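You operate a simulated robot arm through the tools that you are given. There is no shell and no other tool. Be economical: measure what you need, move in short steps, check, and stop when the job is done.

Carry out the task below with a simulated robot arm. There is one attempt and no reset: what you move stays moved.

TASK
Reset the counter, turn the force dial to about 20, then drive two white housings in one run.
Fine: in the grey fixture, A-47 under the yellow clamp, A-75 under the red clamp, both shut.

The check looks at the end state, three seconds after you hand in, the way a careful person would. Anything else that was tipped, shoved, dropped, spilled or broken makes it a failure.

THE ROBOT
A 6-joint arm with a two-finger parallel gripper on a trunk, on a base that drives. Base frame: it is fixed to the floor where the robot stands at the start and does not move with it; the origin is under the middle of the robot, x ahead of it, y to its left, z up. Units: m, rad, N and s.
With the tool pointing down near the work surface it reaches from about 0.2 to 0.84 m from the robot's upright axis, wherever it stands. Its first joint turns from -2.897 to 2.897 rad. Places, roughly: force dial of the trial machine [0.6, 0.9, 1.2]; nest by the red clamp of the grey fixture [0.3, 0.5, 0.8]; nest by the yellow clamp of the grey fixture [0.3, 0.6, 0.8]; red clamp of the black fixture [0.5, -0.4, 0.2]; red clamp of the grey fixture [0.3, 0.4, 0.8]; start button of the trial machine [0.3, 0.3, 0.7]; torque controller [0.5, 0.1, 0.8]; trial machine [0.5, 0.6, 0.7]; yellow clamp of the black fixture [0.5, -0.2, 0.2]; yellow clamp of the grey fixture [0.3, 0.6, 0.8]; yellow reset button [0.5, 0, 0.8]. Payload 3.91 kg.
The tool frame sits at the grasp point between the pads (the TCP): z along the fingers, y along the line on which they close. The tips reach 0.03 m beyond it. Largest opening 0.11 m; finger width 0.02, thickness 0.01; the body of the gripper, 0.048 by 0.112 m, starts 0.055 m behind the TCP.
Orientation is told as [roll, pitch, yaw] about the base's x, y, z axes, in that order, counted from this pose: with the fingers straight down and closing along the base's y, the tool's x points along the base's -x, its y along +y and its z along -z.

THE INTERFACE
- The arm moves only by the tool apply_moves. Its argument "moves" is a list of rows, each a list of 7 numbers: the shift along the base's x, y, z in units of 25 mm (1.0 is 25 mm), then the turn, a rotation vector about the base's x, y, z in units of 8 degrees (1.0 is 8 degrees), then the closure, from 0 (fully open) to 1 (shut). In form: [[dx, dy, dz, ax, ay, az, fingers], ...]. A call has 1 to 8 rows; each row shifts and turns the commanded pose from where the row before left it. A call with a number of a shift or a turn outside -1 to 1 is refused whole. A row lasts 0.2 s, in which the tool goes at most 0.05 m and 0.15 rad; a call with a longer step from one row to the next is refused whole, and so is a gripper value outside its range. Where a pose cannot be reached the arm comes as near as it can. A force on the tool above 90 N (or 10 N above the force at the start of the call, whichever is more), or a blocked arm, ends the call early, and 0.2 s more pass. Each finger travels about 0.108 m/s and halts on what it meets, pressing with about 24 N; the grip force reading is that of the motor and also rises with nothing between the fingers. The clock runs only during rows and for 0.2 s after the last one: add rows that do not move to give the fingers time. It gives the time, the measured TCP pose, the force on the tool (base axes), the opening and the grip force at its end, in the units of the frame above (readings bear some noise), with the torque about the TCP (base axes, N m) and any sound that the robot's microphone picked up.
- Cameras (640 x 400 px; columns grow to the right, rows downward): "scene" is now at [-0.0976, 0.0155, 1.4904]; the picture's right is [0.43, -0.91, 0.00], its down [-0.56, -0.26, -0.79] and it looks along [0.71, 0.34, -0.61] (base axes); focal length 246 px, centre (320, 200). "wrist" rides on the gripper at [0.077, 0.007, -0.114] in the tool frame; the picture's right is [-0.09, 1.00, 0.00], its down [-0.80, -0.07, -0.59] and it looks along [-0.59, -0.05, 0.80] (tool axes); focal length 270 px, centre (320, 200). There is no depth. A picture from a camera that has moved, and an enlarged one, comes with that camera's place and axes in the base frame and with its lens. The place of the scene camera against the robot may be out by one fixed shift of up to 0.025 m in any direction.
- capture(camera): a new picture of that camera. It takes no simulated time.
- move_column(by): slides the trunk up (or, below 0, down) by that many m; the arm and the scene camera ride with it, the base frame stays. It gives what a move gives, with no picture.
- drive_base(legs): drives the robot by 1 to 6 legs, each [ahead, left, turn to the left] in m, m and rad, along the robot's own axes; the way and the turn of a leg run together, so that a leg with both is an arc; at most 1.5 m and 3.142 rad a leg. The arm and the cameras ride along, it lands a little off, and it stops where it bumps. It gives what a move gives.
- aim_head(pan, tilt): turns the head with the scene camera to pan (to the left, within 1.501 rad either way) and tilt (down, from -0.506 to 1.204), counted from straight ahead of the robot. It gives what a move gives.
- zoom(camera, box): a new picture of the part [left, top, right, bottom] of that camera's present view, enlarged. It takes no simulated time.
- finish_job(): hands the job in; it is judged then, once.

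Go step by step. Nothing tells you exact positions but the pictures and the camera data: compare them with the known pose of the tool, close in by small moves and look again before you grip or let go. The budget is 120 turns and 82 pictures, counting those below and the enlarged ones. Unless the task says otherwise, let go and move clear before handing in, and close with one line.

The tools are called after "Emit:" by a JSON object that holds its "method" and its "body". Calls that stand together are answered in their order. apply_moves: Moves the arm, as the interface text tells. Its arguments: {"type":"object","properties":{"moves":{"type":"array","items":{"type":"array","items":{"type":"number"}}}},"required":["moves"]} The other tools are called the same way: move_column (by) slides the trunk up or down; drive_base (legs) drives the base; aim_head (pan, tilt) turns the head that bears the scene camera; capture (camera) takes a picture; zoom (camera, box) takes an enlarged picture of a part of a camera's view; finish_job () hands the job in.

At the start:

```text
time_s: 0.0
tool_pos: [0.244, 0.3626, 1.3311]
tool_rot: [0.001, 0.0, -0.001]
ft_force: [0.1, 0.0, 0.7]
moment: [-0.01, -0.01, 0.0]
opening: 0.1101
grip_force: 0.1
trunk travel left (down, up): [-0.425, 0.115]
robot x, y, heading: [0.0003, -0.0001, 0.006]
head pan, tilt: [0.44, 0.661]
```

scene: 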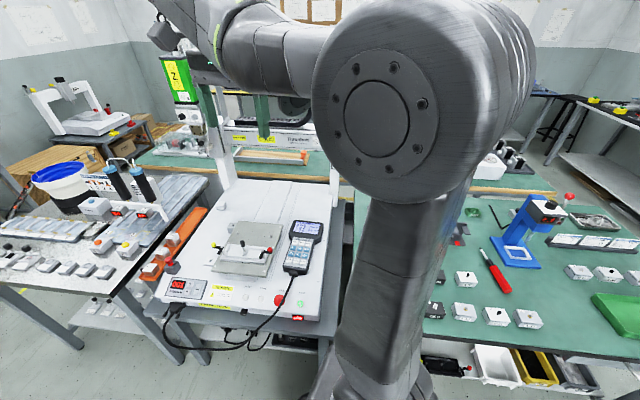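
wrist: 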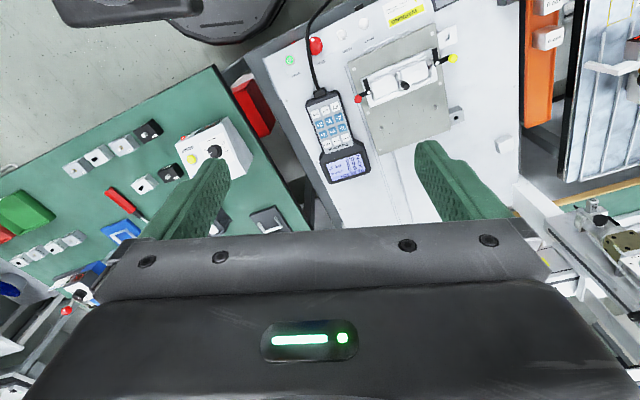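

I see the trial machine (white) with a grey fixture, a pendant, and benches to both sides with housings. I first take enlarged views to read the labels and layout.

Emit:
{"method": "zoom", "body": {"camera": "wrist", "box": [240, 0, 520, 200]}}

Emit:
{"method": "zoom", "body": {"camera": "scene", "box": [140, 200, 340, 330]}}

Emit:
{"method": "zoom", "body": {"camera": "scene", "box": [420, 180, 640, 340]}}

Emit:
{"method": "zoom", "body": {"camera": "wrist", "box": [0, 80, 280, 280]}}

Emit:
{"method": "zoom", "body": {"camera": "scene", "box": [0, 140, 220, 300]}}

Emit:
{"method": "zoom", "body": {"camera": "scene", "box": [140, 30, 300, 140]}}

```text
2.00 times, centred on (380, 100) of wrist
camera zoom: at [0.1673, 0.3708, 1.4456], right [0.09, 1.0, 0.0], down [0.8, -0.07, 0.59], along [0.59, -0.05, -0.8], focal length 541 px, centre (200, 400)
```

zoom: 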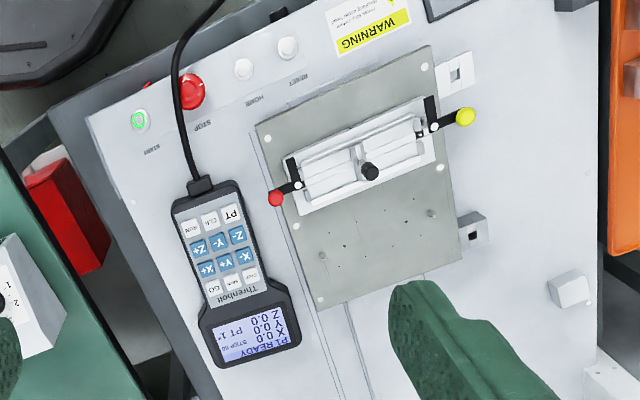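

```text
3.08 times, centred on (240, 265) of scene
camera zoom: at [-0.0976, 0.0155, 1.4904], right [0.43, -0.91, 0.0], down [-0.56, -0.26, -0.79], along [0.71, 0.34, -0.61], focal length 758 px, centre (566, 0)
```

zoom: 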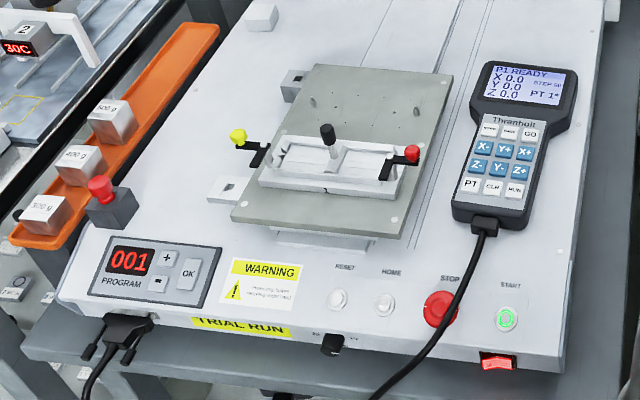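

```text
2.50 times, centred on (530, 260) of scene
camera zoom: at [-0.0976, 0.0155, 1.4904], right [0.43, -0.91, 0.0], down [-0.56, -0.26, -0.79], along [0.71, 0.34, -0.61], focal length 616 px, centre (-205, 50)
```

zoom: 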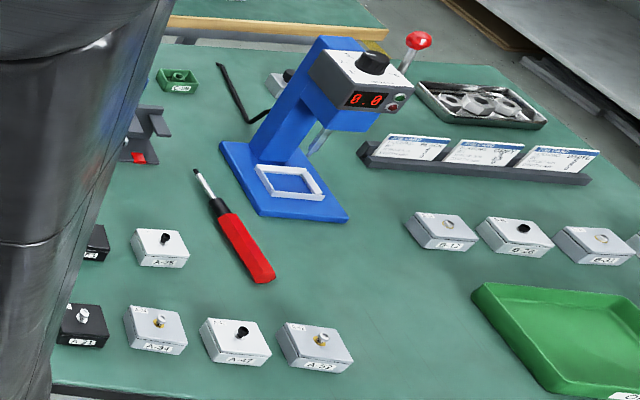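

```text
2.00 times, centred on (140, 180) of wrist
camera zoom: at [0.1673, 0.3708, 1.4456], right [0.09, 1.0, 0.0], down [0.8, -0.07, 0.59], along [0.59, -0.05, -0.8], focal length 541 px, centre (680, 240)
```

zoom: 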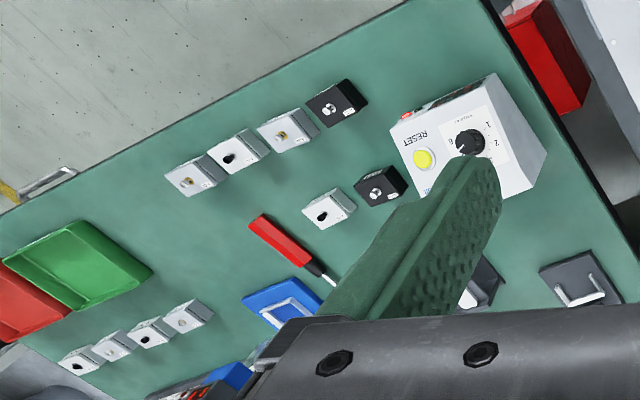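

```text
2.50 times, centred on (110, 220) of scene
camera zoom: at [-0.0976, 0.0155, 1.4904], right [0.43, -0.91, 0.0], down [-0.56, -0.26, -0.79], along [0.71, 0.34, -0.61], focal length 616 px, centre (845, 150)
```

zoom: 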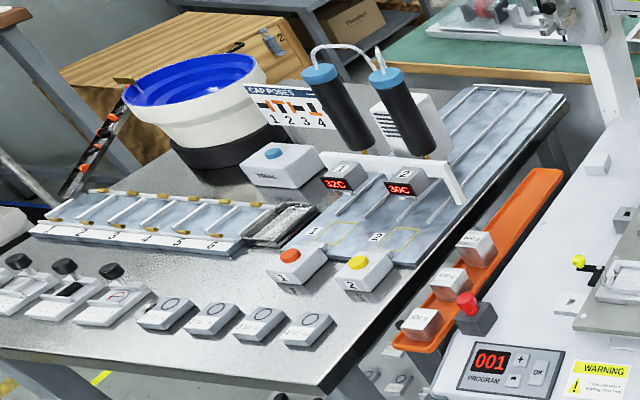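

```text
3.64 times, centred on (220, 85) of scene
camera zoom: at [-0.0976, 0.0155, 1.4904], right [0.43, -0.91, 0.0], down [-0.56, -0.26, -0.79], along [0.71, 0.34, -0.61], focal length 896 px, centre (684, 618)
```

zoom: 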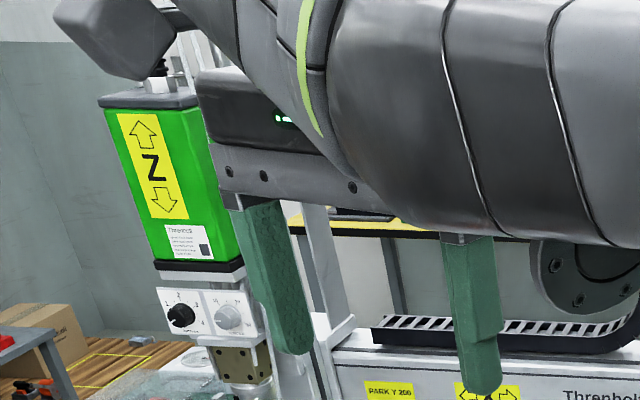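

I now zoom tighter on the instruction cards, labels, the dials and the wall papers.

Emit:
{"method": "zoom", "body": {"camera": "scene", "box": [540, 225, 640, 255]}}

Emit:
{"method": "zoom", "body": {"camera": "scene", "box": [430, 260, 550, 335]}}

Emit:
{"method": "zoom", "body": {"camera": "scene", "box": [172, 90, 222, 135]}}

Emit:
{"method": "zoom", "body": {"camera": "wrist", "box": [170, 110, 260, 180]}}

Emit:
{"method": "aim_head", "body": {"pan": -0.4, "tilt": 0.75}}

Emit:
{"method": "capture", "body": {"camera": "scene"}}

```text
6.40 times, centred on (590, 240) of scene
camera zoom: at [-0.0976, 0.0155, 1.4904], right [0.43, -0.91, 0.0], down [-0.56, -0.26, -0.79], along [0.71, 0.34, -0.61], focal length 1577 px, centre (-1408, -56)
```

zoom: 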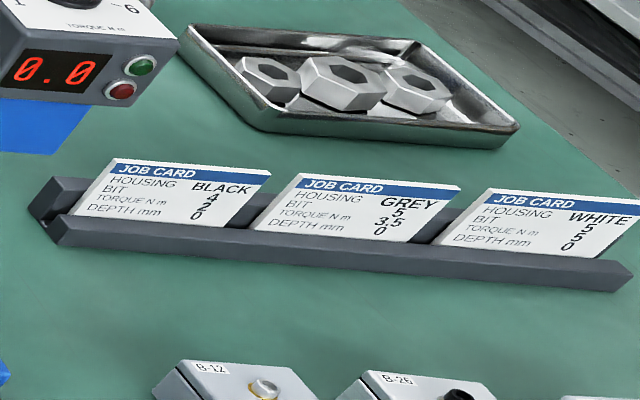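

```text
5.33 times, centred on (490, 298) of scene
camera zoom: at [-0.0976, 0.0155, 1.4904], right [0.43, -0.91, 0.0], down [-0.56, -0.26, -0.79], along [0.71, 0.34, -0.61], focal length 1314 px, centre (-587, -320)
```

zoom: 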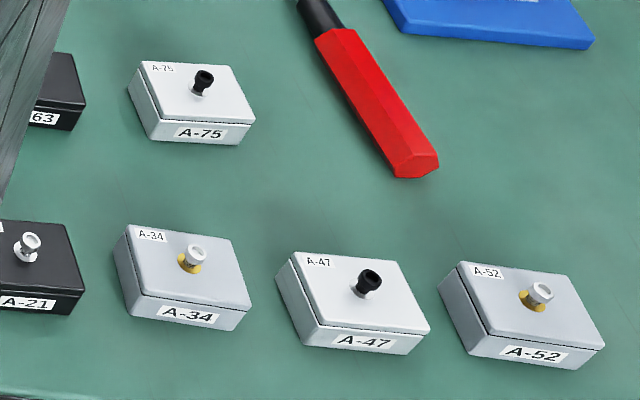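

```text
8.89 times, centred on (197, 112) of scene
camera zoom: at [-0.0976, 0.0155, 1.4904], right [0.43, -0.91, 0.0], down [-0.56, -0.26, -0.79], along [0.71, 0.34, -0.61], focal length 2191 px, centre (1413, 978)
```

zoom: 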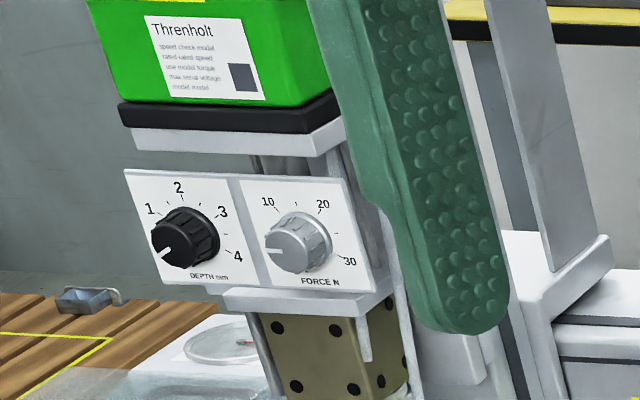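

```text
5.71 times, centred on (215, 145) of wrist
camera zoom: at [0.1673, 0.3708, 1.4456], right [0.09, 1.0, 0.0], down [0.8, -0.07, 0.59], along [0.59, -0.05, -0.8], focal length 1544 px, centre (920, 514)
```

zoom: 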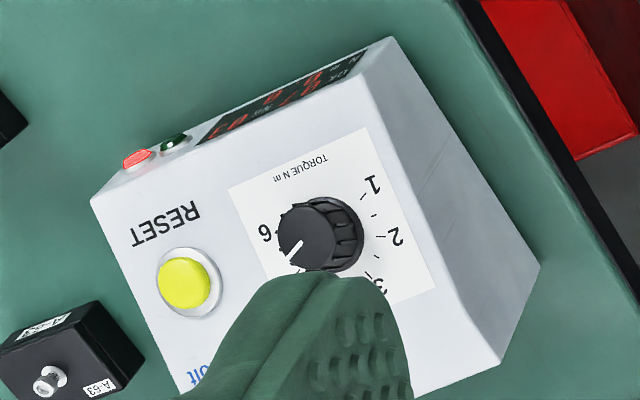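

```text
time_s: 1.2
tool_pos: [0.2437, 0.3645, 1.3306]
tool_rot: [0.0, 0.001, 0.0]
ft_force: [-0.2, -0.6, -0.1]
moment: [0.0, -0.01, 0.01]
opening: 0.11
grip_force: 0.1
trunk travel left (down, up): [-0.425, 0.115]
robot x, y, heading: [-0.0013, -0.0008, 0.002]
head pan, tilt: [-0.4, 0.75]
```

```text
69 pictures are left
camera scene: at [-0.0994, -0.0534, 1.4829], right [-0.39, -0.92, 0.0], down [-0.63, 0.26, -0.73], along [0.67, -0.28, -0.68], focal length 246 px, centre (320, 200)
```

scene: 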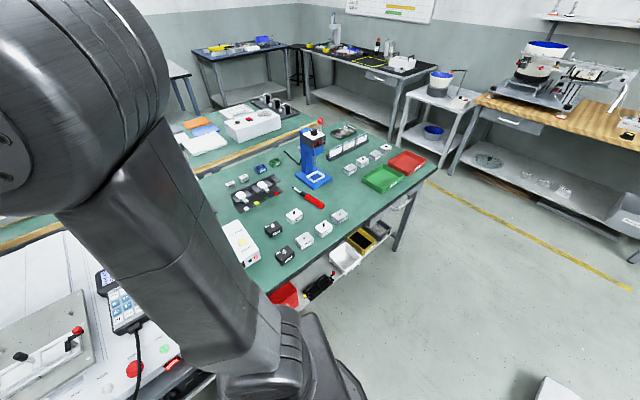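

The job card for white says bit 5, torque 5, depth 0 (to be confirmed). Now I check the card, the wall charts and surroundings.

Emit:
{"method": "zoom", "body": {"camera": "scene", "box": [325, 125, 375, 165]}}

Emit:
{"method": "zoom", "body": {"camera": "scene", "box": [200, 120, 350, 220]}}

Emit:
{"method": "aim_head", "body": {"pan": 0.5, "tilt": -0.05}}

Emit:
{"method": "capture", "body": {"camera": "scene"}}

```text
10.00 times, centred on (350, 145) of scene
camera zoom: at [-0.0994, -0.0534, 1.4829], right [-0.39, -0.92, 0.0], down [-0.63, 0.26, -0.73], along [0.67, -0.28, -0.68], focal length 2465 px, centre (20, 750)
```

zoom: 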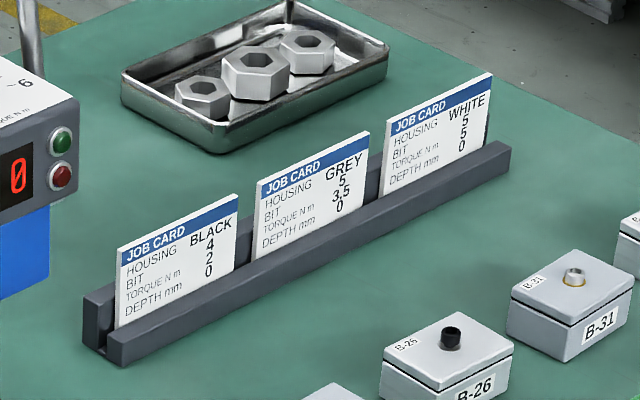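

```text
4.00 times, centred on (275, 170) of scene
camera zoom: at [-0.0994, -0.0534, 1.4829], right [-0.39, -0.92, 0.0], down [-0.63, 0.26, -0.73], along [0.67, -0.28, -0.68], focal length 986 px, centre (500, 320)
```

zoom: 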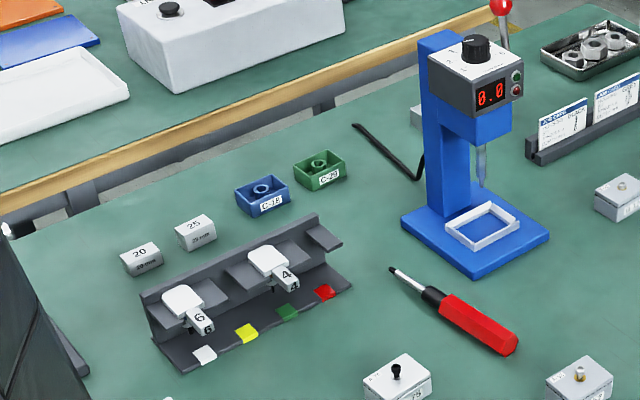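

```text
time_s: 2.4
tool_pos: [0.2438, 0.363, 1.3306]
tool_rot: [0.0, 0.0, 0.0]
ft_force: [-0.7, -0.6, 0.3]
moment: [0.02, 0.02, 0.01]
opening: 0.1102
grip_force: 0.1
trunk travel left (down, up): [-0.425, 0.115]
robot x, y, heading: [-0.0017, -0.0005, -0.0]
head pan, tilt: [0.499, -0.051]
```

```text
66 pictures are left
camera scene: at [-0.0979, 0.0212, 1.5554], right [0.48, -0.88, 0.0], down [0.04, 0.02, -1.0], along [0.88, 0.48, 0.05], focal length 246 px, centre (320, 200)
```

scene: 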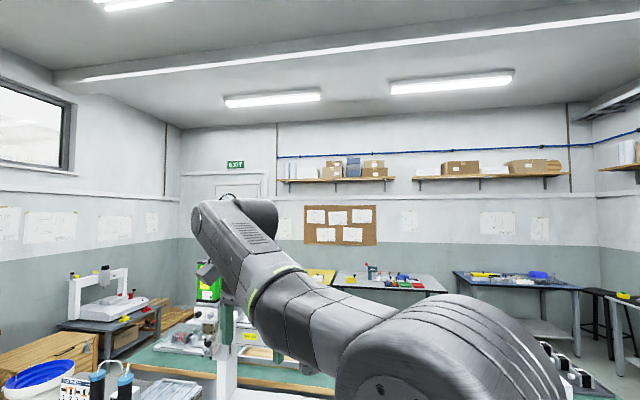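

The rack holds bits 6 and 4, so bit 5 should be in the machine head; the torque dial needs checking against the card's 5. I move the arm over towards the torque controller.

Emit:
{"method": "apply_moves", "body": {"moves": [[0.5, -1, -0.5, 0, 0, 0, 0], [0.5, -1, -0.5, 0, 0, 0, 0], [0.5, -1, -0.5, 0, 0, 0, 0], [0.5, -1, -0.5, 0, 0, 0, 0], [0.5, -1, -0.5, 0, 0, 0, 0], [0.5, -1, -0.5, 0, 0, 0, 0], [0, -1, -1, 0, 0, 0, 0.5], [0, -1, -1, 0, 0, 0, 1]]}}

Emit:
{"method": "apply_moves", "body": {"moves": [[0, -1, -1, 0, 0, 0, 1], [0, -1, -1, 0, 0, 0, 1], [0, -1, -1, 0, 0, 0, 1], [0, -1, -1, 0, 0, 0, 1], [0, 0, -1, 0, 0, 0, 1], [0, 0, -0.5, 0, 0, 0, 1]]}}

Emit:
{"method": "capture", "body": {"camera": "wrist"}}

```text
time_s: 4.2
tool_pos: [0.3178, 0.1634, 1.2053]
tool_rot: [-0.001, 0.0, -0.002]
ft_force: [-0.6, 0.7, -0.6]
moment: [-0.02, 0.01, 0.02]
opening: 0.0001
grip_force: 15.0
trunk travel left (down, up): [-0.425, 0.115]
robot x, y, heading: [0.0008, -0.0004, 0.003]
head pan, tilt: [0.499, -0.051]
```

```text
time_s: 5.6
tool_pos: [0.3192, 0.0631, 1.0696]
tool_rot: [-0.001, 0.0, -0.001]
ft_force: [0.5, -0.1, -0.4]
moment: [0.0, -0.01, 0.03]
opening: 0.0002
grip_force: 23.7
trunk travel left (down, up): [-0.425, 0.115]
robot x, y, heading: [-0.0022, 0.0034, -0.003]
head pan, tilt: [0.499, -0.051]
```

```text
65 pictures are left
camera wrist: at [0.2418, 0.0707, 1.183], right [0.09, 1.0, 0.0], down [0.8, -0.07, 0.59], along [0.59, -0.05, -0.8], focal length 270 px, centre (320, 200)
```

wrist: 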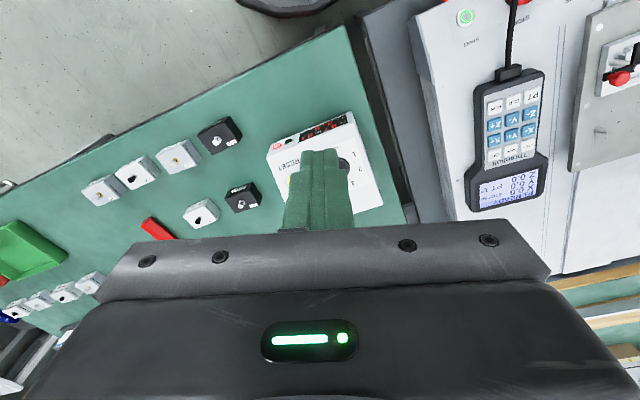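

The closed fingers cover the controller in the wrist view; I try the head camera.

Emit:
{"method": "aim_head", "body": {"pan": 0.1, "tilt": 0.85}}

Emit:
{"method": "capture", "body": {"camera": "scene"}}

Emit:
{"method": "zoom", "body": {"camera": "wrist", "box": [260, 100, 400, 230]}}

```text
time_s: 6.8
tool_pos: [0.3175, 0.0622, 1.0682]
tool_rot: [-0.001, -0.001, 0.0]
ft_force: [0.4, 0.0, 0.0]
moment: [0.02, 0.0, 0.04]
opening: 0.0
grip_force: 24.0
trunk travel left (down, up): [-0.425, 0.115]
robot x, y, heading: [-0.0005, -0.0016, -0.003]
head pan, tilt: [0.099, 0.85]
```

```text
64 pictures are left
camera scene: at [-0.098, -0.0135, 1.4749], right [0.1, -0.99, 0.0], down [-0.75, -0.07, -0.66], along [0.66, 0.07, -0.75], focal length 246 px, centre (320, 200)
```

scene: 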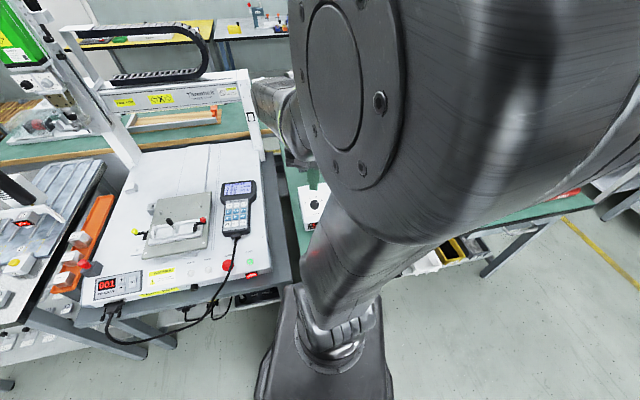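

```text
3.08 times, centred on (330, 165) of wrist
camera zoom: at [0.2417, 0.0707, 1.1834], right [0.09, 1.0, 0.0], down [0.8, -0.07, 0.59], along [0.59, -0.05, -0.8], focal length 832 px, centre (289, 308)
```

zoom: 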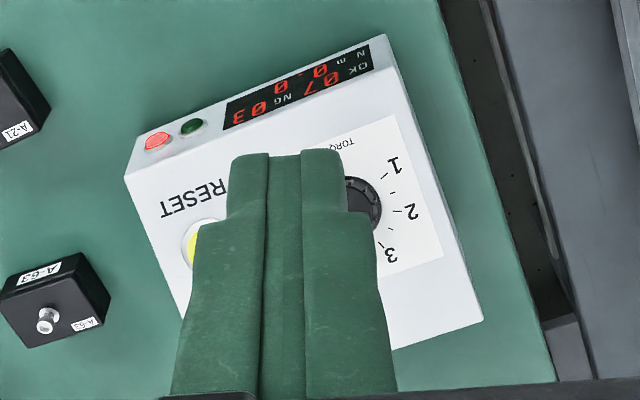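

Counter reads OK 07 / NG 03. I shift the hand to the left so the fingers clear the view of the controller.

Emit:
{"method": "apply_moves", "body": {"moves": [[0, 1, 0, 0, 0, 0, 1], [0, 1, 0, 0, 0, 0, 1], [0, 1, 0, 0, 0, 0, 1], [0, 1, 0, 0, 0, 0, 1]]}}

Emit:
{"method": "zoom", "body": {"camera": "wrist", "box": [160, 90, 300, 220]}}

```text
time_s: 7.8
tool_pos: [0.3199, 0.163, 1.0691]
tool_rot: [-0.002, -0.001, 0.002]
ft_force: [0.1, -0.3, 0.6]
moment: [0.02, 0.0, -0.01]
opening: 0.0002
grip_force: 24.1
trunk travel left (down, up): [-0.425, 0.115]
robot x, y, heading: [-0.0029, -0.0019, 0.0]
head pan, tilt: [0.099, 0.85]
```

```text
3.08 times, centred on (230, 155) of wrist
camera zoom: at [0.2421, 0.171, 1.1838], right [0.09, 1.0, 0.0], down [0.8, -0.07, 0.59], along [0.59, -0.05, -0.8], focal length 832 px, centre (597, 338)
```

zoom: 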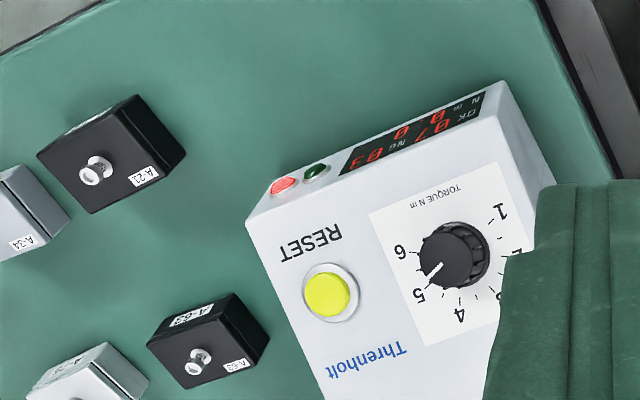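

Torque already points at 5, and I triangulate the yellow button at about (0.461, 0.014, 0.832). I bring the closed fingertips above it.

Emit:
{"method": "apply_moves", "body": {"moves": [[0.705, -0.745, -0.895, 0, 0, 0, 1], [0.705, -0.745, -0.895, 0, 0, 0, 1], [0.705, -0.745, -0.895, 0, 0, 0, 1], [0.705, -0.745, -0.895, 0, 0, 0, 1], [0.705, -0.745, -0.895, 0, 0, 0, 1], [0.705, -0.745, -0.895, 0, 0, 0, 1], [0.705, -0.745, -0.895, 0, 0, 0, 1], [0.705, -0.745, -0.895, 0, 0, 0, 1]]}}

Emit:
{"method": "zoom", "body": {"camera": "wrist", "box": [220, 40, 420, 240]}}

```text
time_s: 9.6
tool_pos: [0.4592, 0.0152, 0.8897]
tool_rot: [-0.001, -0.001, -0.001]
ft_force: [-0.3, -0.8, 0.0]
moment: [0.03, -0.01, 0.0]
opening: 0.0
grip_force: 23.3
trunk travel left (down, up): [-0.425, 0.115]
robot x, y, heading: [0.001, -0.0005, 0.002]
head pan, tilt: [0.099, 0.85]
```

```text
2.00 times, centred on (320, 140) of wrist
camera zoom: at [0.3829, 0.0218, 1.0043], right [0.09, 1.0, 0.0], down [0.8, -0.07, 0.59], along [0.59, -0.05, -0.8], focal length 541 px, centre (320, 320)
```

zoom: 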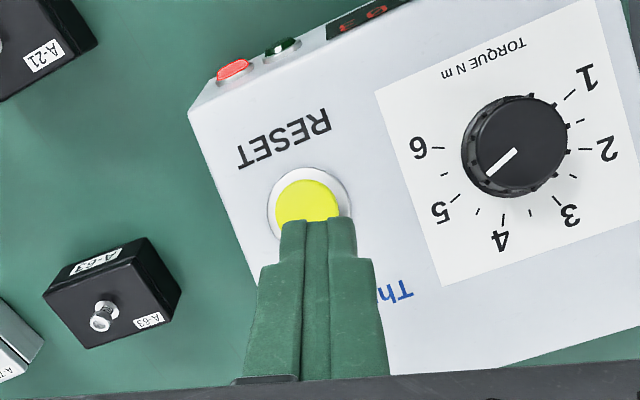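

The tip is almost above the button (about 4 mm off). I correct and press down in small steps, then look.

Emit:
{"method": "apply_moves", "body": {"moves": [[0.16, -0.16, -0.4, 0, 0, 0, 1], [0, 0, -0.4, 0, 0, 0, 1], [0, 0, -0.2, 0, 0, 0, 1], [0, 0, -0.16, 0, 0, 0, 1], [0, 0, -0.12, 0, 0, 0, 1]]}}

Emit:
{"method": "zoom", "body": {"camera": "wrist", "box": [220, 20, 440, 200]}}

```text
time_s: 10.8
tool_pos: [0.4637, 0.0113, 0.8582]
tool_rot: [0.001, -0.001, 0.001]
ft_force: [1.0, 0.5, -0.7]
moment: [0.0, 0.0, -0.01]
opening: 0.0002
grip_force: 24.2
trunk travel left (down, up): [-0.425, 0.115]
robot x, y, heading: [0.0015, 0.001, 0.001]
head pan, tilt: [0.099, 0.85]
```

```text
2.22 times, centred on (330, 110) of wrist
camera zoom: at [0.387, 0.0179, 0.9722], right [0.09, 1.0, 0.0], down [0.8, -0.07, 0.59], along [0.59, -0.05, -0.8], focal length 601 px, centre (298, 400)
```

zoom: 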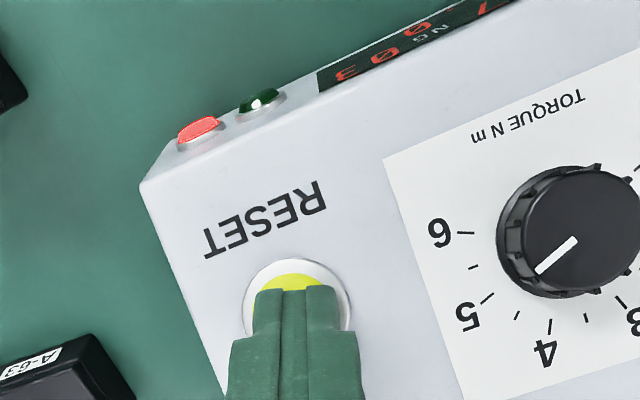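

No contact yet; I press a little deeper.

Emit:
{"method": "apply_moves", "body": {"moves": [[0, 0, -0.12, 0, 0, 0, 1], [0, 0, -0.12, 0, 0, 0, 1], [0, 0, -0.12, 0, 0, 0, 1]]}}

Emit:
{"method": "apply_moves", "body": {"moves": [[0, 0, -0.08, 0, 0, 0, 1], [0, 0, -0.08, 0, 0, 0, 1]]}}

Emit:
{"method": "zoom", "body": {"camera": "wrist", "box": [220, 0, 440, 180]}}

```text
time_s: 11.6
tool_pos: [0.4648, 0.0118, 0.8512]
tool_rot: [0.001, -0.004, -0.001]
ft_force: [1.6, 0.9, 23.5]
moment: [0.12, -0.32, 0.01]
opening: 0.0
grip_force: 24.5
trunk travel left (down, up): [-0.425, 0.115]
robot x, y, heading: [-0.0026, 0.0028, 0.003]
head pan, tilt: [0.099, 0.85]
heard: click
```

```text
time_s: 12.2
tool_pos: [0.4626, 0.0106, 0.8474]
tool_rot: [0.0, -0.01, 0.002]
ft_force: [2.9, 1.7, 63.4]
moment: [0.44, -0.72, -0.01]
opening: 0.0
grip_force: 24.1
trunk travel left (down, up): [-0.425, 0.115]
robot x, y, heading: [0.0017, 0.0008, -0.0]
head pan, tilt: [0.099, 0.85]
```

```text
2.22 times, centred on (330, 90) of wrist
camera zoom: at [0.3856, 0.0177, 0.962], right [0.09, 1.0, 0.0], down [0.8, -0.07, 0.6], along [0.6, -0.05, -0.8], focal length 601 px, centre (298, 444)
```

zoom: 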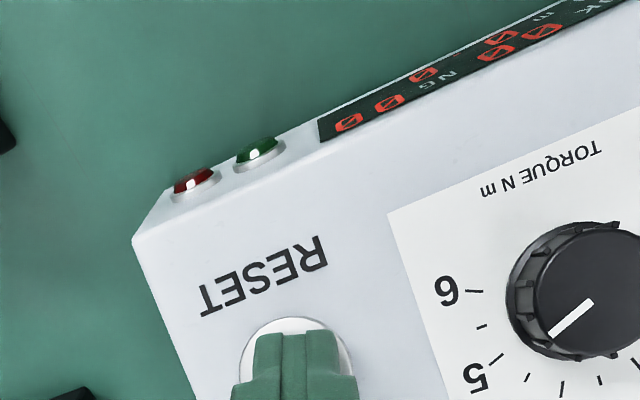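

The reset worked: counter shows 00/00. I lift off, and look at the fixture with the head camera while moving towards the housings.

Emit:
{"method": "apply_moves", "body": {"moves": [[0, 0, 0.5, 0, 0, 0, 1], [0, 0, 1, 0, 0, 0, 1], [-0.5, -0.6, 1, 0, 0, 0, 0], [-0.5, -0.6, 1, 0, 0, 0, 0], [-0.5, -0.6, 1, 0, 0, 0, 0], [-0.5, -0.6, 1, 0, 0, 0, 0], [-0.5, -0.6, 0.5, 0, 0, 0, 0], [-0.5, -0.6, 0, 0, 0, 0, 0]]}}

Emit:
{"method": "aim_head", "body": {"pan": 0.6, "tilt": 0.75}}

Emit:
{"method": "capture", "body": {"camera": "scene"}}

Emit:
{"method": "capture", "body": {"camera": "wrist"}}

```text
time_s: 14.0
tool_pos: [0.3883, -0.0786, 0.9945]
tool_rot: [0.0, 0.001, 0.0]
ft_force: [0.6, 0.4, 0.3]
moment: [0.02, -0.02, 0.03]
opening: 0.1101
grip_force: 0.1
trunk travel left (down, up): [-0.425, 0.115]
robot x, y, heading: [-0.0017, -0.0, -0.001]
head pan, tilt: [0.099, 0.85]
```

```text
time_s: 14.9
tool_pos: [0.3888, -0.0787, 0.9944]
tool_rot: [-0.001, 0.0, 0.001]
ft_force: [0.6, 0.4, 0.2]
moment: [-0.02, -0.03, 0.0]
opening: 0.1099
grip_force: 0.0
trunk travel left (down, up): [-0.425, 0.115]
robot x, y, heading: [0.002, -0.0008, 0.001]
head pan, tilt: [0.6, 0.75]
```

```text
58 pictures are left
camera scene: at [-0.1074, 0.0254, 1.4828], right [0.56, -0.83, 0.0], down [-0.56, -0.38, -0.73], along [0.6, 0.41, -0.68], focal length 246 px, centre (320, 200)
```

scene: 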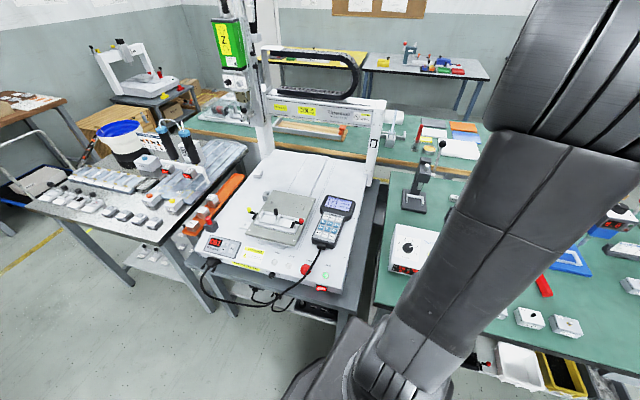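

```text
57 pictures are left
camera wrist: at [0.3122, -0.0715, 1.1086], right [0.09, 1.0, 0.0], down [0.8, -0.07, 0.59], along [0.59, -0.05, -0.8], focal length 270 px, centre (320, 200)
```

wrist: 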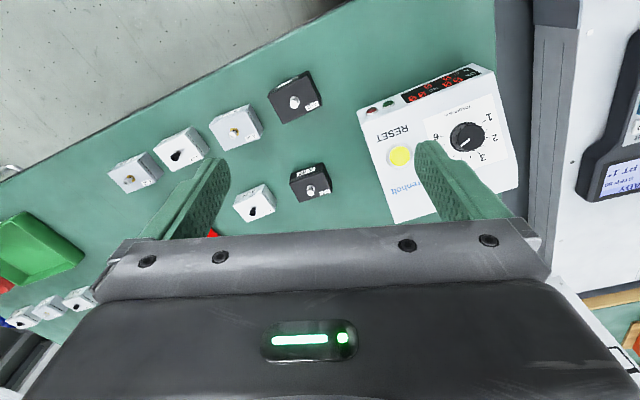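

I zoom on the fixture and on the driver head to see nests, clamps, mounted bit and dials.

Emit:
{"method": "zoom", "body": {"camera": "scene", "box": [240, 180, 320, 255]}}

Emit:
{"method": "zoom", "body": {"camera": "scene", "box": [200, 50, 280, 165]}}

Emit:
{"method": "zoom", "body": {"camera": "scene", "box": [400, 130, 470, 220]}}

```text
5.33 times, centred on (280, 218) of scene
camera zoom: at [-0.1074, 0.0254, 1.4828], right [0.56, -0.83, 0.0], down [-0.56, -0.38, -0.73], along [0.6, 0.41, -0.68], focal length 1314 px, centre (533, 107)
```

zoom: 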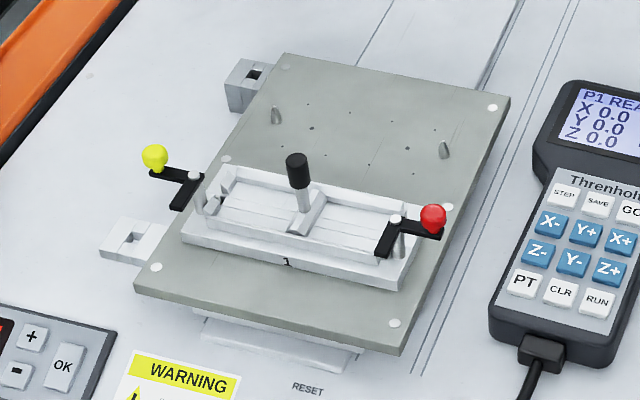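

```text
3.48 times, centred on (240, 108) of scene
camera zoom: at [-0.1074, 0.0254, 1.4828], right [0.56, -0.83, 0.0], down [-0.56, -0.38, -0.73], along [0.6, 0.41, -0.68], focal length 857 px, centre (598, 522)
```

zoom: 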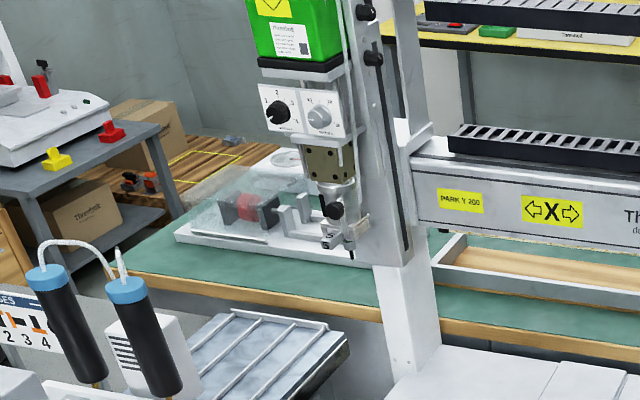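

```text
4.44 times, centred on (435, 175) of scene
camera zoom: at [-0.1074, 0.0254, 1.4828], right [0.56, -0.83, 0.0], down [-0.56, -0.38, -0.73], along [0.6, 0.41, -0.68], focal length 1095 px, centre (-191, 311)
```

zoom: 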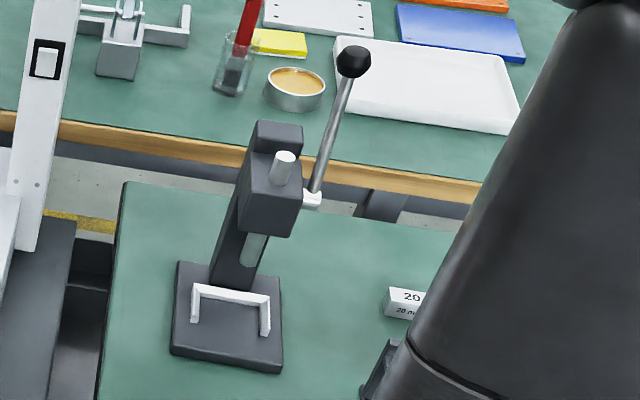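

Torque is fine; fixture and bench both appear turned about +19° from my axes, so the housings only need translating. I zoom the housings, then turn the gripper to close across their short side.

Emit:
{"method": "zoom", "body": {"camera": "wrist", "box": [100, 60, 340, 230]}}

Emit:
{"method": "apply_moves", "body": {"moves": [[0.3, -0.8, 0, 0, 0, -1, 0], [0.3, -0.8, 0, 0, 0, -1, 0], [0.3, -0.8, 0, 0, 0, -1, 0], [0.3, -0.8, 0, 0, 0, -1, 0], [0, 0, 0, 0, 0, -1, 0], [0, 0, 0, 0, 0, -1, 0], [0, 0, 0, 0, 0, -1, 0], [0, 0, 0, 0, 0, -1, 0]]}}

Emit:
{"method": "apply_moves", "body": {"moves": [[0, 0, 0, 0, 0, -0.9, 0], [0, 0, 0, 0, 0, 0, 0]]}}

Emit:
{"method": "capture", "body": {"camera": "wrist"}}

```text
2.35 times, centred on (220, 145) of wrist
camera zoom: at [0.3122, -0.0715, 1.1086], right [0.09, 1.0, 0.0], down [0.8, -0.07, 0.59], along [0.59, -0.05, -0.8], focal length 636 px, centre (555, 329)
```

zoom: 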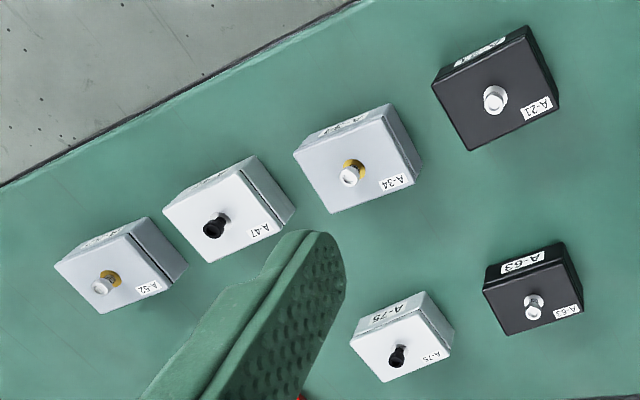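

```text
time_s: 16.7
tool_pos: [0.4189, -0.1591, 0.994]
tool_rot: [-0.001, 0.0, -1.12]
ft_force: [0.2, 0.1, 1.4]
moment: [-0.03, 0.01, -0.01]
opening: 0.1098
grip_force: 0.0
trunk travel left (down, up): [-0.425, 0.115]
robot x, y, heading: [-0.001, -0.0017, 0.0]
head pan, tilt: [0.6, 0.75]
```

```text
time_s: 17.3
tool_pos: [0.4194, -0.1594, 0.9965]
tool_rot: [-0.001, 0.0, -1.244]
ft_force: [-0.5, 0.5, -0.1]
moment: [0.01, 0.02, 0.05]
opening: 0.1101
grip_force: 0.0
trunk travel left (down, up): [-0.425, 0.115]
robot x, y, heading: [0.0019, 0.0032, 0.0]
head pan, tilt: [0.6, 0.75]
```

```text
52 pictures are left
camera wrist: at [0.4008, -0.0838, 1.1088], right [0.97, 0.24, 0.0], down [0.19, -0.78, 0.59], along [0.14, -0.58, -0.8], focal length 270 px, centre (320, 200)
```

wrist: 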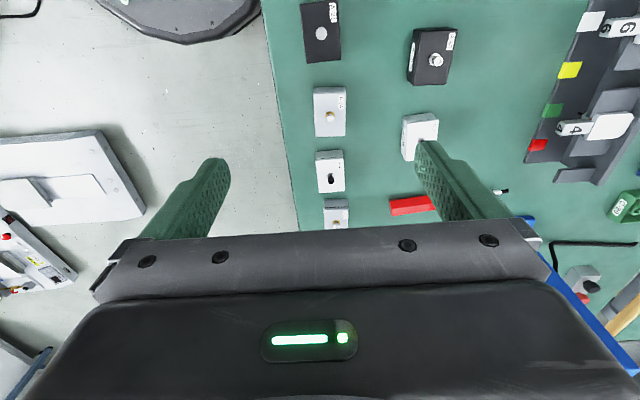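

A-47 is at about (0.458, -0.262) and A-75 about (0.557, -0.188). I move above A-47 for a close look at its yaw.

Emit:
{"method": "apply_moves", "body": {"moves": [[0.25, -0.69, -0.6, 0, 0, 0, 0], [0.25, -0.69, -0.6, 0, 0, 0, 0], [0.25, -0.69, -0.6, 0, 0, 0, 0], [0.25, -0.69, -0.6, 0, 0, 0, 0], [0.25, -0.69, -0.6, 0, 0, 0, 0], [0.25, -0.69, -0.6, 0, 0, 0, 0], [0, 0, -0.6, 0, 0, 0, 0]]}}

Emit:
{"method": "zoom", "body": {"camera": "wrist", "box": [160, 20, 480, 230]}}

```text
time_s: 18.9
tool_pos: [0.4552, -0.2629, 0.8876]
tool_rot: [0.0, 0.001, -1.243]
ft_force: [0.7, -0.2, -0.6]
moment: [0.01, -0.01, -0.04]
opening: 0.11
grip_force: 0.0
trunk travel left (down, up): [-0.425, 0.115]
robot x, y, heading: [-0.0011, -0.0016, 0.0]
head pan, tilt: [0.6, 0.75]
```

```text
1.90 times, centred on (320, 125) of wrist
camera zoom: at [0.4383, -0.1871, 1.0028], right [0.97, 0.24, 0.0], down [0.19, -0.78, 0.59], along [0.14, -0.58, -0.8], focal length 515 px, centre (320, 343)
```

zoom: 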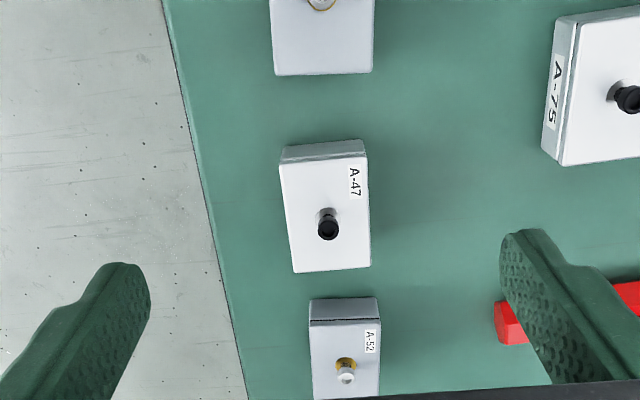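

A-47's centre works out to (0.465, -0.285), top at z≈0.764, size about 39×57×30 mm, yaw ≈19.6°. I line up and lower to just above it, then check.

Emit:
{"method": "apply_moves", "body": {"moves": [[0.2, -0.45, -0.5, 0, 0, 0.1, 0.2], [0.2, -0.45, -0.5, 0, 0, 0, 0.25], [0, 0, -0.6, 0, 0, 0, 0.25], [0, 0, -0.6, 0, 0, 0, 0.25], [0, 0, -0.6, 0, 0, 0, 0.25]]}}

Emit:
{"method": "capture", "body": {"camera": "wrist"}}

```text
time_s: 20.1
tool_pos: [0.467, -0.2839, 0.8187]
tool_rot: [0.0, 0.001, -1.23]
ft_force: [-0.2, 0.3, -0.3]
moment: [-0.01, 0.01, -0.02]
opening: 0.0827
grip_force: 0.1
trunk travel left (down, up): [-0.425, 0.115]
robot x, y, heading: [-0.0012, 0.0019, -0.002]
head pan, tilt: [0.6, 0.75]
```

```text
50 pictures are left
camera wrist: at [0.4468, -0.2092, 0.9333], right [0.97, 0.25, 0.0], down [0.2, -0.78, 0.59], along [0.15, -0.58, -0.8], focal length 270 px, centre (320, 200)
```

wrist: 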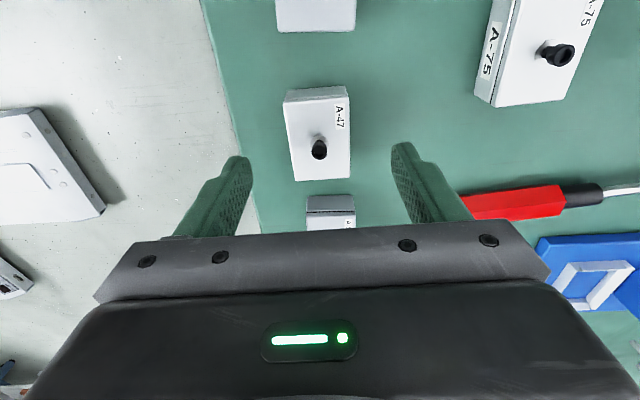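

Alignment is good. I lower to TCP z≈0.78 and close.

Emit:
{"method": "apply_moves", "body": {"moves": [[0, 0.1, -0.8, 0, 0, 0, 0.25], [0, 0, -0.75, 0, 0, 0, 0.25], [0, 0, 0, 0, 0, 0, 0.5], [0, 0, 0, 0, 0, 0, 0.7], [0, 0, 0, 0, 0, 0, 1], [0, 0, 0, 0, 0, 0, 1], [0, 0, 0, 0, 0, 0, 1]]}}

Emit:
{"method": "capture", "body": {"camera": "wrist"}}

```text
time_s: 21.7
tool_pos: [0.4667, -0.282, 0.7798]
tool_rot: [0.0, 0.0, -1.229]
ft_force: [-0.1, 0.4, -0.3]
moment: [0.01, 0.03, 0.01]
opening: 0.0395
grip_force: 24.3
trunk travel left (down, up): [-0.425, 0.115]
robot x, y, heading: [0.002, -0.0011, 0.002]
head pan, tilt: [0.6, 0.75]
```

```text
49 pictures are left
camera wrist: at [0.4473, -0.2068, 0.8947], right [0.97, 0.25, 0.0], down [0.2, -0.78, 0.59], along [0.15, -0.58, -0.8], focal length 270 px, centre (320, 200)
```

wrist: 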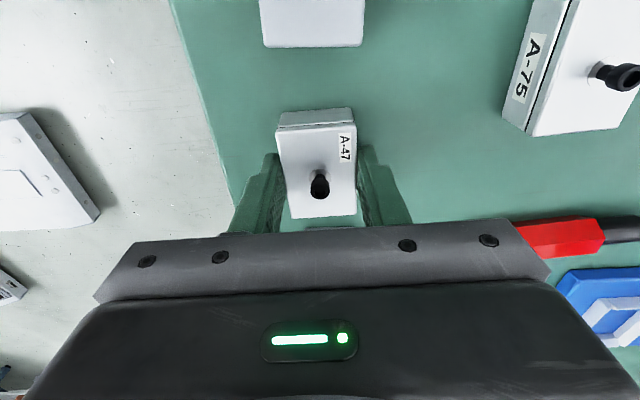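

A-47 is held (opening 39.5 mm). I lift and carry it over to the left toward the fixture.

Emit:
{"method": "apply_moves", "body": {"moves": [[0, 0, 0.6, 0, 0, 0, 1], [0, 0, 1, 0, 0, 0, 1], [0, 0, 1, 0, 0, 0, 1], [-0.2, 0.6, 1, 0, 0, 0, 1], [-0.2, 1, 1, 0, 0, 0, 1], [-0.2, 1, 1, 0, 0, 0, 1], [-0.2, 1, 1, 0, 0, 0, 1], [-0.2, 1, 1, 0, 0, 0, 1]]}}

Emit:
{"method": "apply_moves", "body": {"moves": [[-0.2, 1, 0.5, 0, 0, 0, 1], [-0.2, 1, 0, 0, 0, 0, 1], [-0.2, 1, 0, 0, 0, 0, 1], [-0.2, 1, 0, 0, 0, 0, 1], [-0.2, 1, 0, 0, 0, 0, 1], [-0.2, 1, 0, 0, 0, 0, 1], [-0.2, 1, 0, 0, 0, 0, 1], [-0.2, 1, 0, 0, 0, 0, 1]]}}

Emit:
{"method": "apply_moves", "body": {"moves": [[-0.2, 1, 0, 0, 0, 0, 1], [-0.2, 1, 0, 0, 0, 0, 1], [-0.2, 1, 0, 0, 0, 0, 1], [-0.2, 1, 0, 0, 0, 0, 1], [-0.2, 1, 0, 0, 0, 0, 1], [-0.2, 1, 0, 0, 0, 0, 1], [-0.2, 1, 0, 0, 0, 0, 1], [-0.2, 1, 0, 0, 0, 0, 1]]}}

Emit:
{"method": "apply_moves", "body": {"moves": [[-0.2, 1, 0, 0, 0, 0, 1], [-0.2, 1, 0, 0, 0, 0, 1], [-0.2, 1, 0, 0, 0, 0, 1], [-0.2, 1, 0, 0, 0, 0, 1], [-0.2, 1, 0, 0, 0, 0, 1], [-0.2, 1, 0, 0, 0, 0, 1], [-0.2, 1, 0, 0, 0, 0, 1], [-0.2, 1, 0, 0, 0, 0, 1]]}}

Emit:
{"method": "capture", "body": {"camera": "wrist"}}

```text
time_s: 23.5
tool_pos: [0.4394, -0.1673, 0.9698]
tool_rot: [-0.001, 0.001, -1.228]
ft_force: [-0.7, 0.5, -0.6]
moment: [-0.02, 0.0, -0.03]
opening: 0.0396
grip_force: 24.7
trunk travel left (down, up): [-0.425, 0.115]
robot x, y, heading: [-0.0007, -0.0002, -0.003]
head pan, tilt: [0.6, 0.75]
```

```text
time_s: 25.3
tool_pos: [0.4006, 0.0337, 0.9826]
tool_rot: [0.0, 0.0, -1.229]
ft_force: [-0.6, -0.1, -0.9]
moment: [-0.02, -0.04, 0.0]
opening: 0.0396
grip_force: 23.8
trunk travel left (down, up): [-0.425, 0.115]
robot x, y, heading: [-0.0011, -0.0011, 0.002]
head pan, tilt: [0.6, 0.75]
```

```text
time_s: 27.1
tool_pos: [0.3607, 0.2351, 0.9841]
tool_rot: [0.0, -0.001, -1.228]
ft_force: [0.2, 0.0, -1.1]
moment: [0.02, 0.0, 0.01]
opening: 0.0397
grip_force: 24.3
trunk travel left (down, up): [-0.425, 0.115]
robot x, y, heading: [0.0001, -0.0005, 0.001]
head pan, tilt: [0.6, 0.75]
```

```text
time_s: 28.9
tool_pos: [0.3208, 0.4331, 0.9832]
tool_rot: [-0.002, -0.001, -1.229]
ft_force: [-0.4, 0.3, -0.8]
moment: [-0.01, 0.0, -0.02]
opening: 0.0394
grip_force: 23.9
trunk travel left (down, up): [-0.425, 0.115]
robot x, y, heading: [0.0008, 0.0007, -0.001]
head pan, tilt: [0.6, 0.75]
```

```text
48 pictures are left
camera wrist: at [0.3018, 0.5087, 1.097], right [0.97, 0.25, 0.0], down [0.2, -0.78, 0.6], along [0.15, -0.58, -0.8], focal length 270 px, centre (320, 200)
```

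wrist: 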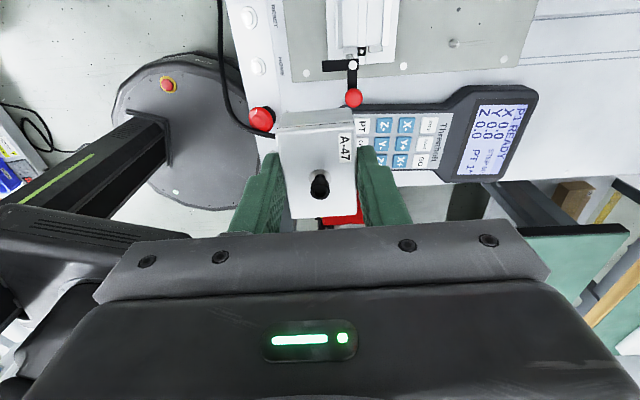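

The fixture lies further left; I move on to get it in view.

Emit:
{"method": "apply_moves", "body": {"moves": [[-0.2, 1, 0, 0, 0, 0, 1], [-0.2, 1, 0, 0, 0, 0, 1], [-0.2, 1, 0, 0, 0, 0, 1], [-0.2, 1, 0, 0, 0, 0, 1], [-0.2, 1, 0, 0, 0, 0, 1], [-0.2, 1, 0, 0, 0, 0, 1], [-0.2, 1, 0, 0, 0, 0, 1]]}}

Emit:
{"method": "capture", "body": {"camera": "wrist"}}

Emit:
{"method": "zoom", "body": {"camera": "wrist", "box": [220, 0, 440, 140]}}

```text
time_s: 30.5
tool_pos: [0.2862, 0.6084, 0.9819]
tool_rot: [-0.001, 0.002, -1.229]
ft_force: [0.7, -0.1, -1.4]
moment: [0.03, 0.01, 0.0]
opening: 0.0396
grip_force: 23.5
trunk travel left (down, up): [-0.425, 0.115]
robot x, y, heading: [-0.0006, 0.0025, -0.001]
head pan, tilt: [0.6, 0.75]
```

```text
47 pictures are left
camera wrist: at [0.2671, 0.6838, 1.097], right [0.97, 0.25, 0.0], down [0.2, -0.78, 0.59], along [0.15, -0.58, -0.8], focal length 270 px, centre (320, 200)
```

wrist: 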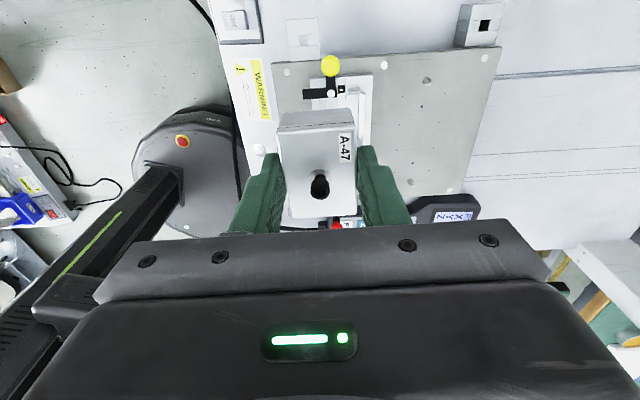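

```text
2.86 times, centred on (330, 70) of wrist
camera zoom: at [0.2671, 0.6838, 1.097], right [0.97, 0.25, 0.0], down [0.2, -0.78, 0.59], along [0.15, -0.58, -0.8], focal length 772 px, centre (291, 571)
```

zoom: 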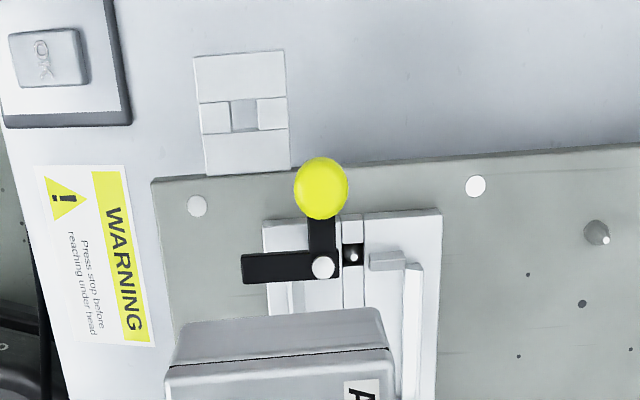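

I can see the yellow clamp pivot near (0.296, 0.615). I shift sideways so the held housing doesn't hide the nests.

Emit:
{"method": "apply_moves", "body": {"moves": [[-1, 0.8, 0, 0, 0, 0, 1], [-1, 0.8, 0, 0, 0, 0, 1], [-1, 0.8, 0, 0, 0, 0, 1], [-0.5, 0.8, 0, 0, 0, 0, 1]]}}

Emit:
{"method": "zoom", "body": {"camera": "wrist", "box": [280, 20, 560, 195]}}

```text
time_s: 31.5
tool_pos: [0.1986, 0.6881, 0.9817]
tool_rot: [-0.001, 0.0, -1.23]
ft_force: [0.7, 0.2, -1.3]
moment: [0.01, 0.03, -0.01]
opening: 0.0394
grip_force: 23.9
trunk travel left (down, up): [-0.425, 0.115]
robot x, y, heading: [0.0023, 0.0007, -0.002]
head pan, tilt: [0.6, 0.75]
```

```text
2.29 times, centred on (420, 108) of wrist
camera zoom: at [0.1798, 0.7635, 1.0965], right [0.97, 0.25, 0.0], down [0.2, -0.78, 0.6], along [0.15, -0.58, -0.8], focal length 618 px, centre (91, 411)
```

zoom: 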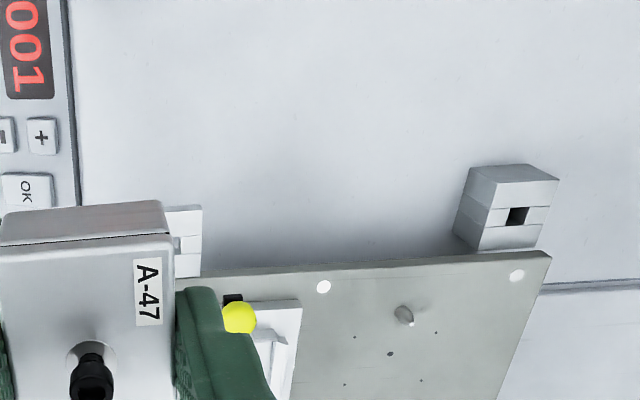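

Too far left; I come back in y with the x offset kept so the nests show beside the hand.

Emit:
{"method": "apply_moves", "body": {"moves": [[-0.2, -1, 0, 0, 0, 0, 1], [0, -1, 0, 0, 0, 0, 1], [0, -1, 0, 0, 0, 0, 1], [0, -1, 0, 0, 0, 0, 1], [0, -1, 0, 0, 0, 0, 1], [0, -1, 0, 0, 0, 0, 1], [0, -1, 0, 0, 0, 0, 1], [0, -0.6, 0, 0, 0, 0, 1]]}}

Emit:
{"method": "zoom", "body": {"camera": "wrist", "box": [320, 0, 540, 150]}}

```text
time_s: 33.3
tool_pos: [0.1931, 0.4971, 0.9831]
tool_rot: [0.0, -0.001, -1.229]
ft_force: [-0.2, 0.3, -1.8]
moment: [0.01, 0.03, -0.03]
opening: 0.0394
grip_force: 24.5
trunk travel left (down, up): [-0.425, 0.115]
robot x, y, heading: [0.0014, 0.0015, 0.002]
head pan, tilt: [0.6, 0.75]
```

```text
2.67 times, centred on (430, 75) of wrist
camera zoom: at [0.1745, 0.5721, 1.0981], right [0.97, 0.25, 0.0], down [0.2, -0.78, 0.59], along [0.15, -0.58, -0.8], focal length 721 px, centre (27, 533)
```

zoom: 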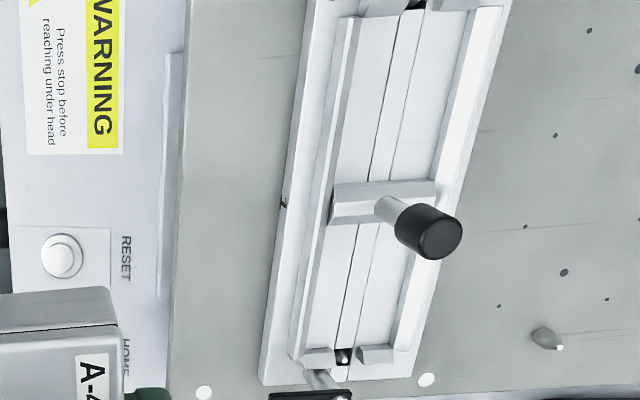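

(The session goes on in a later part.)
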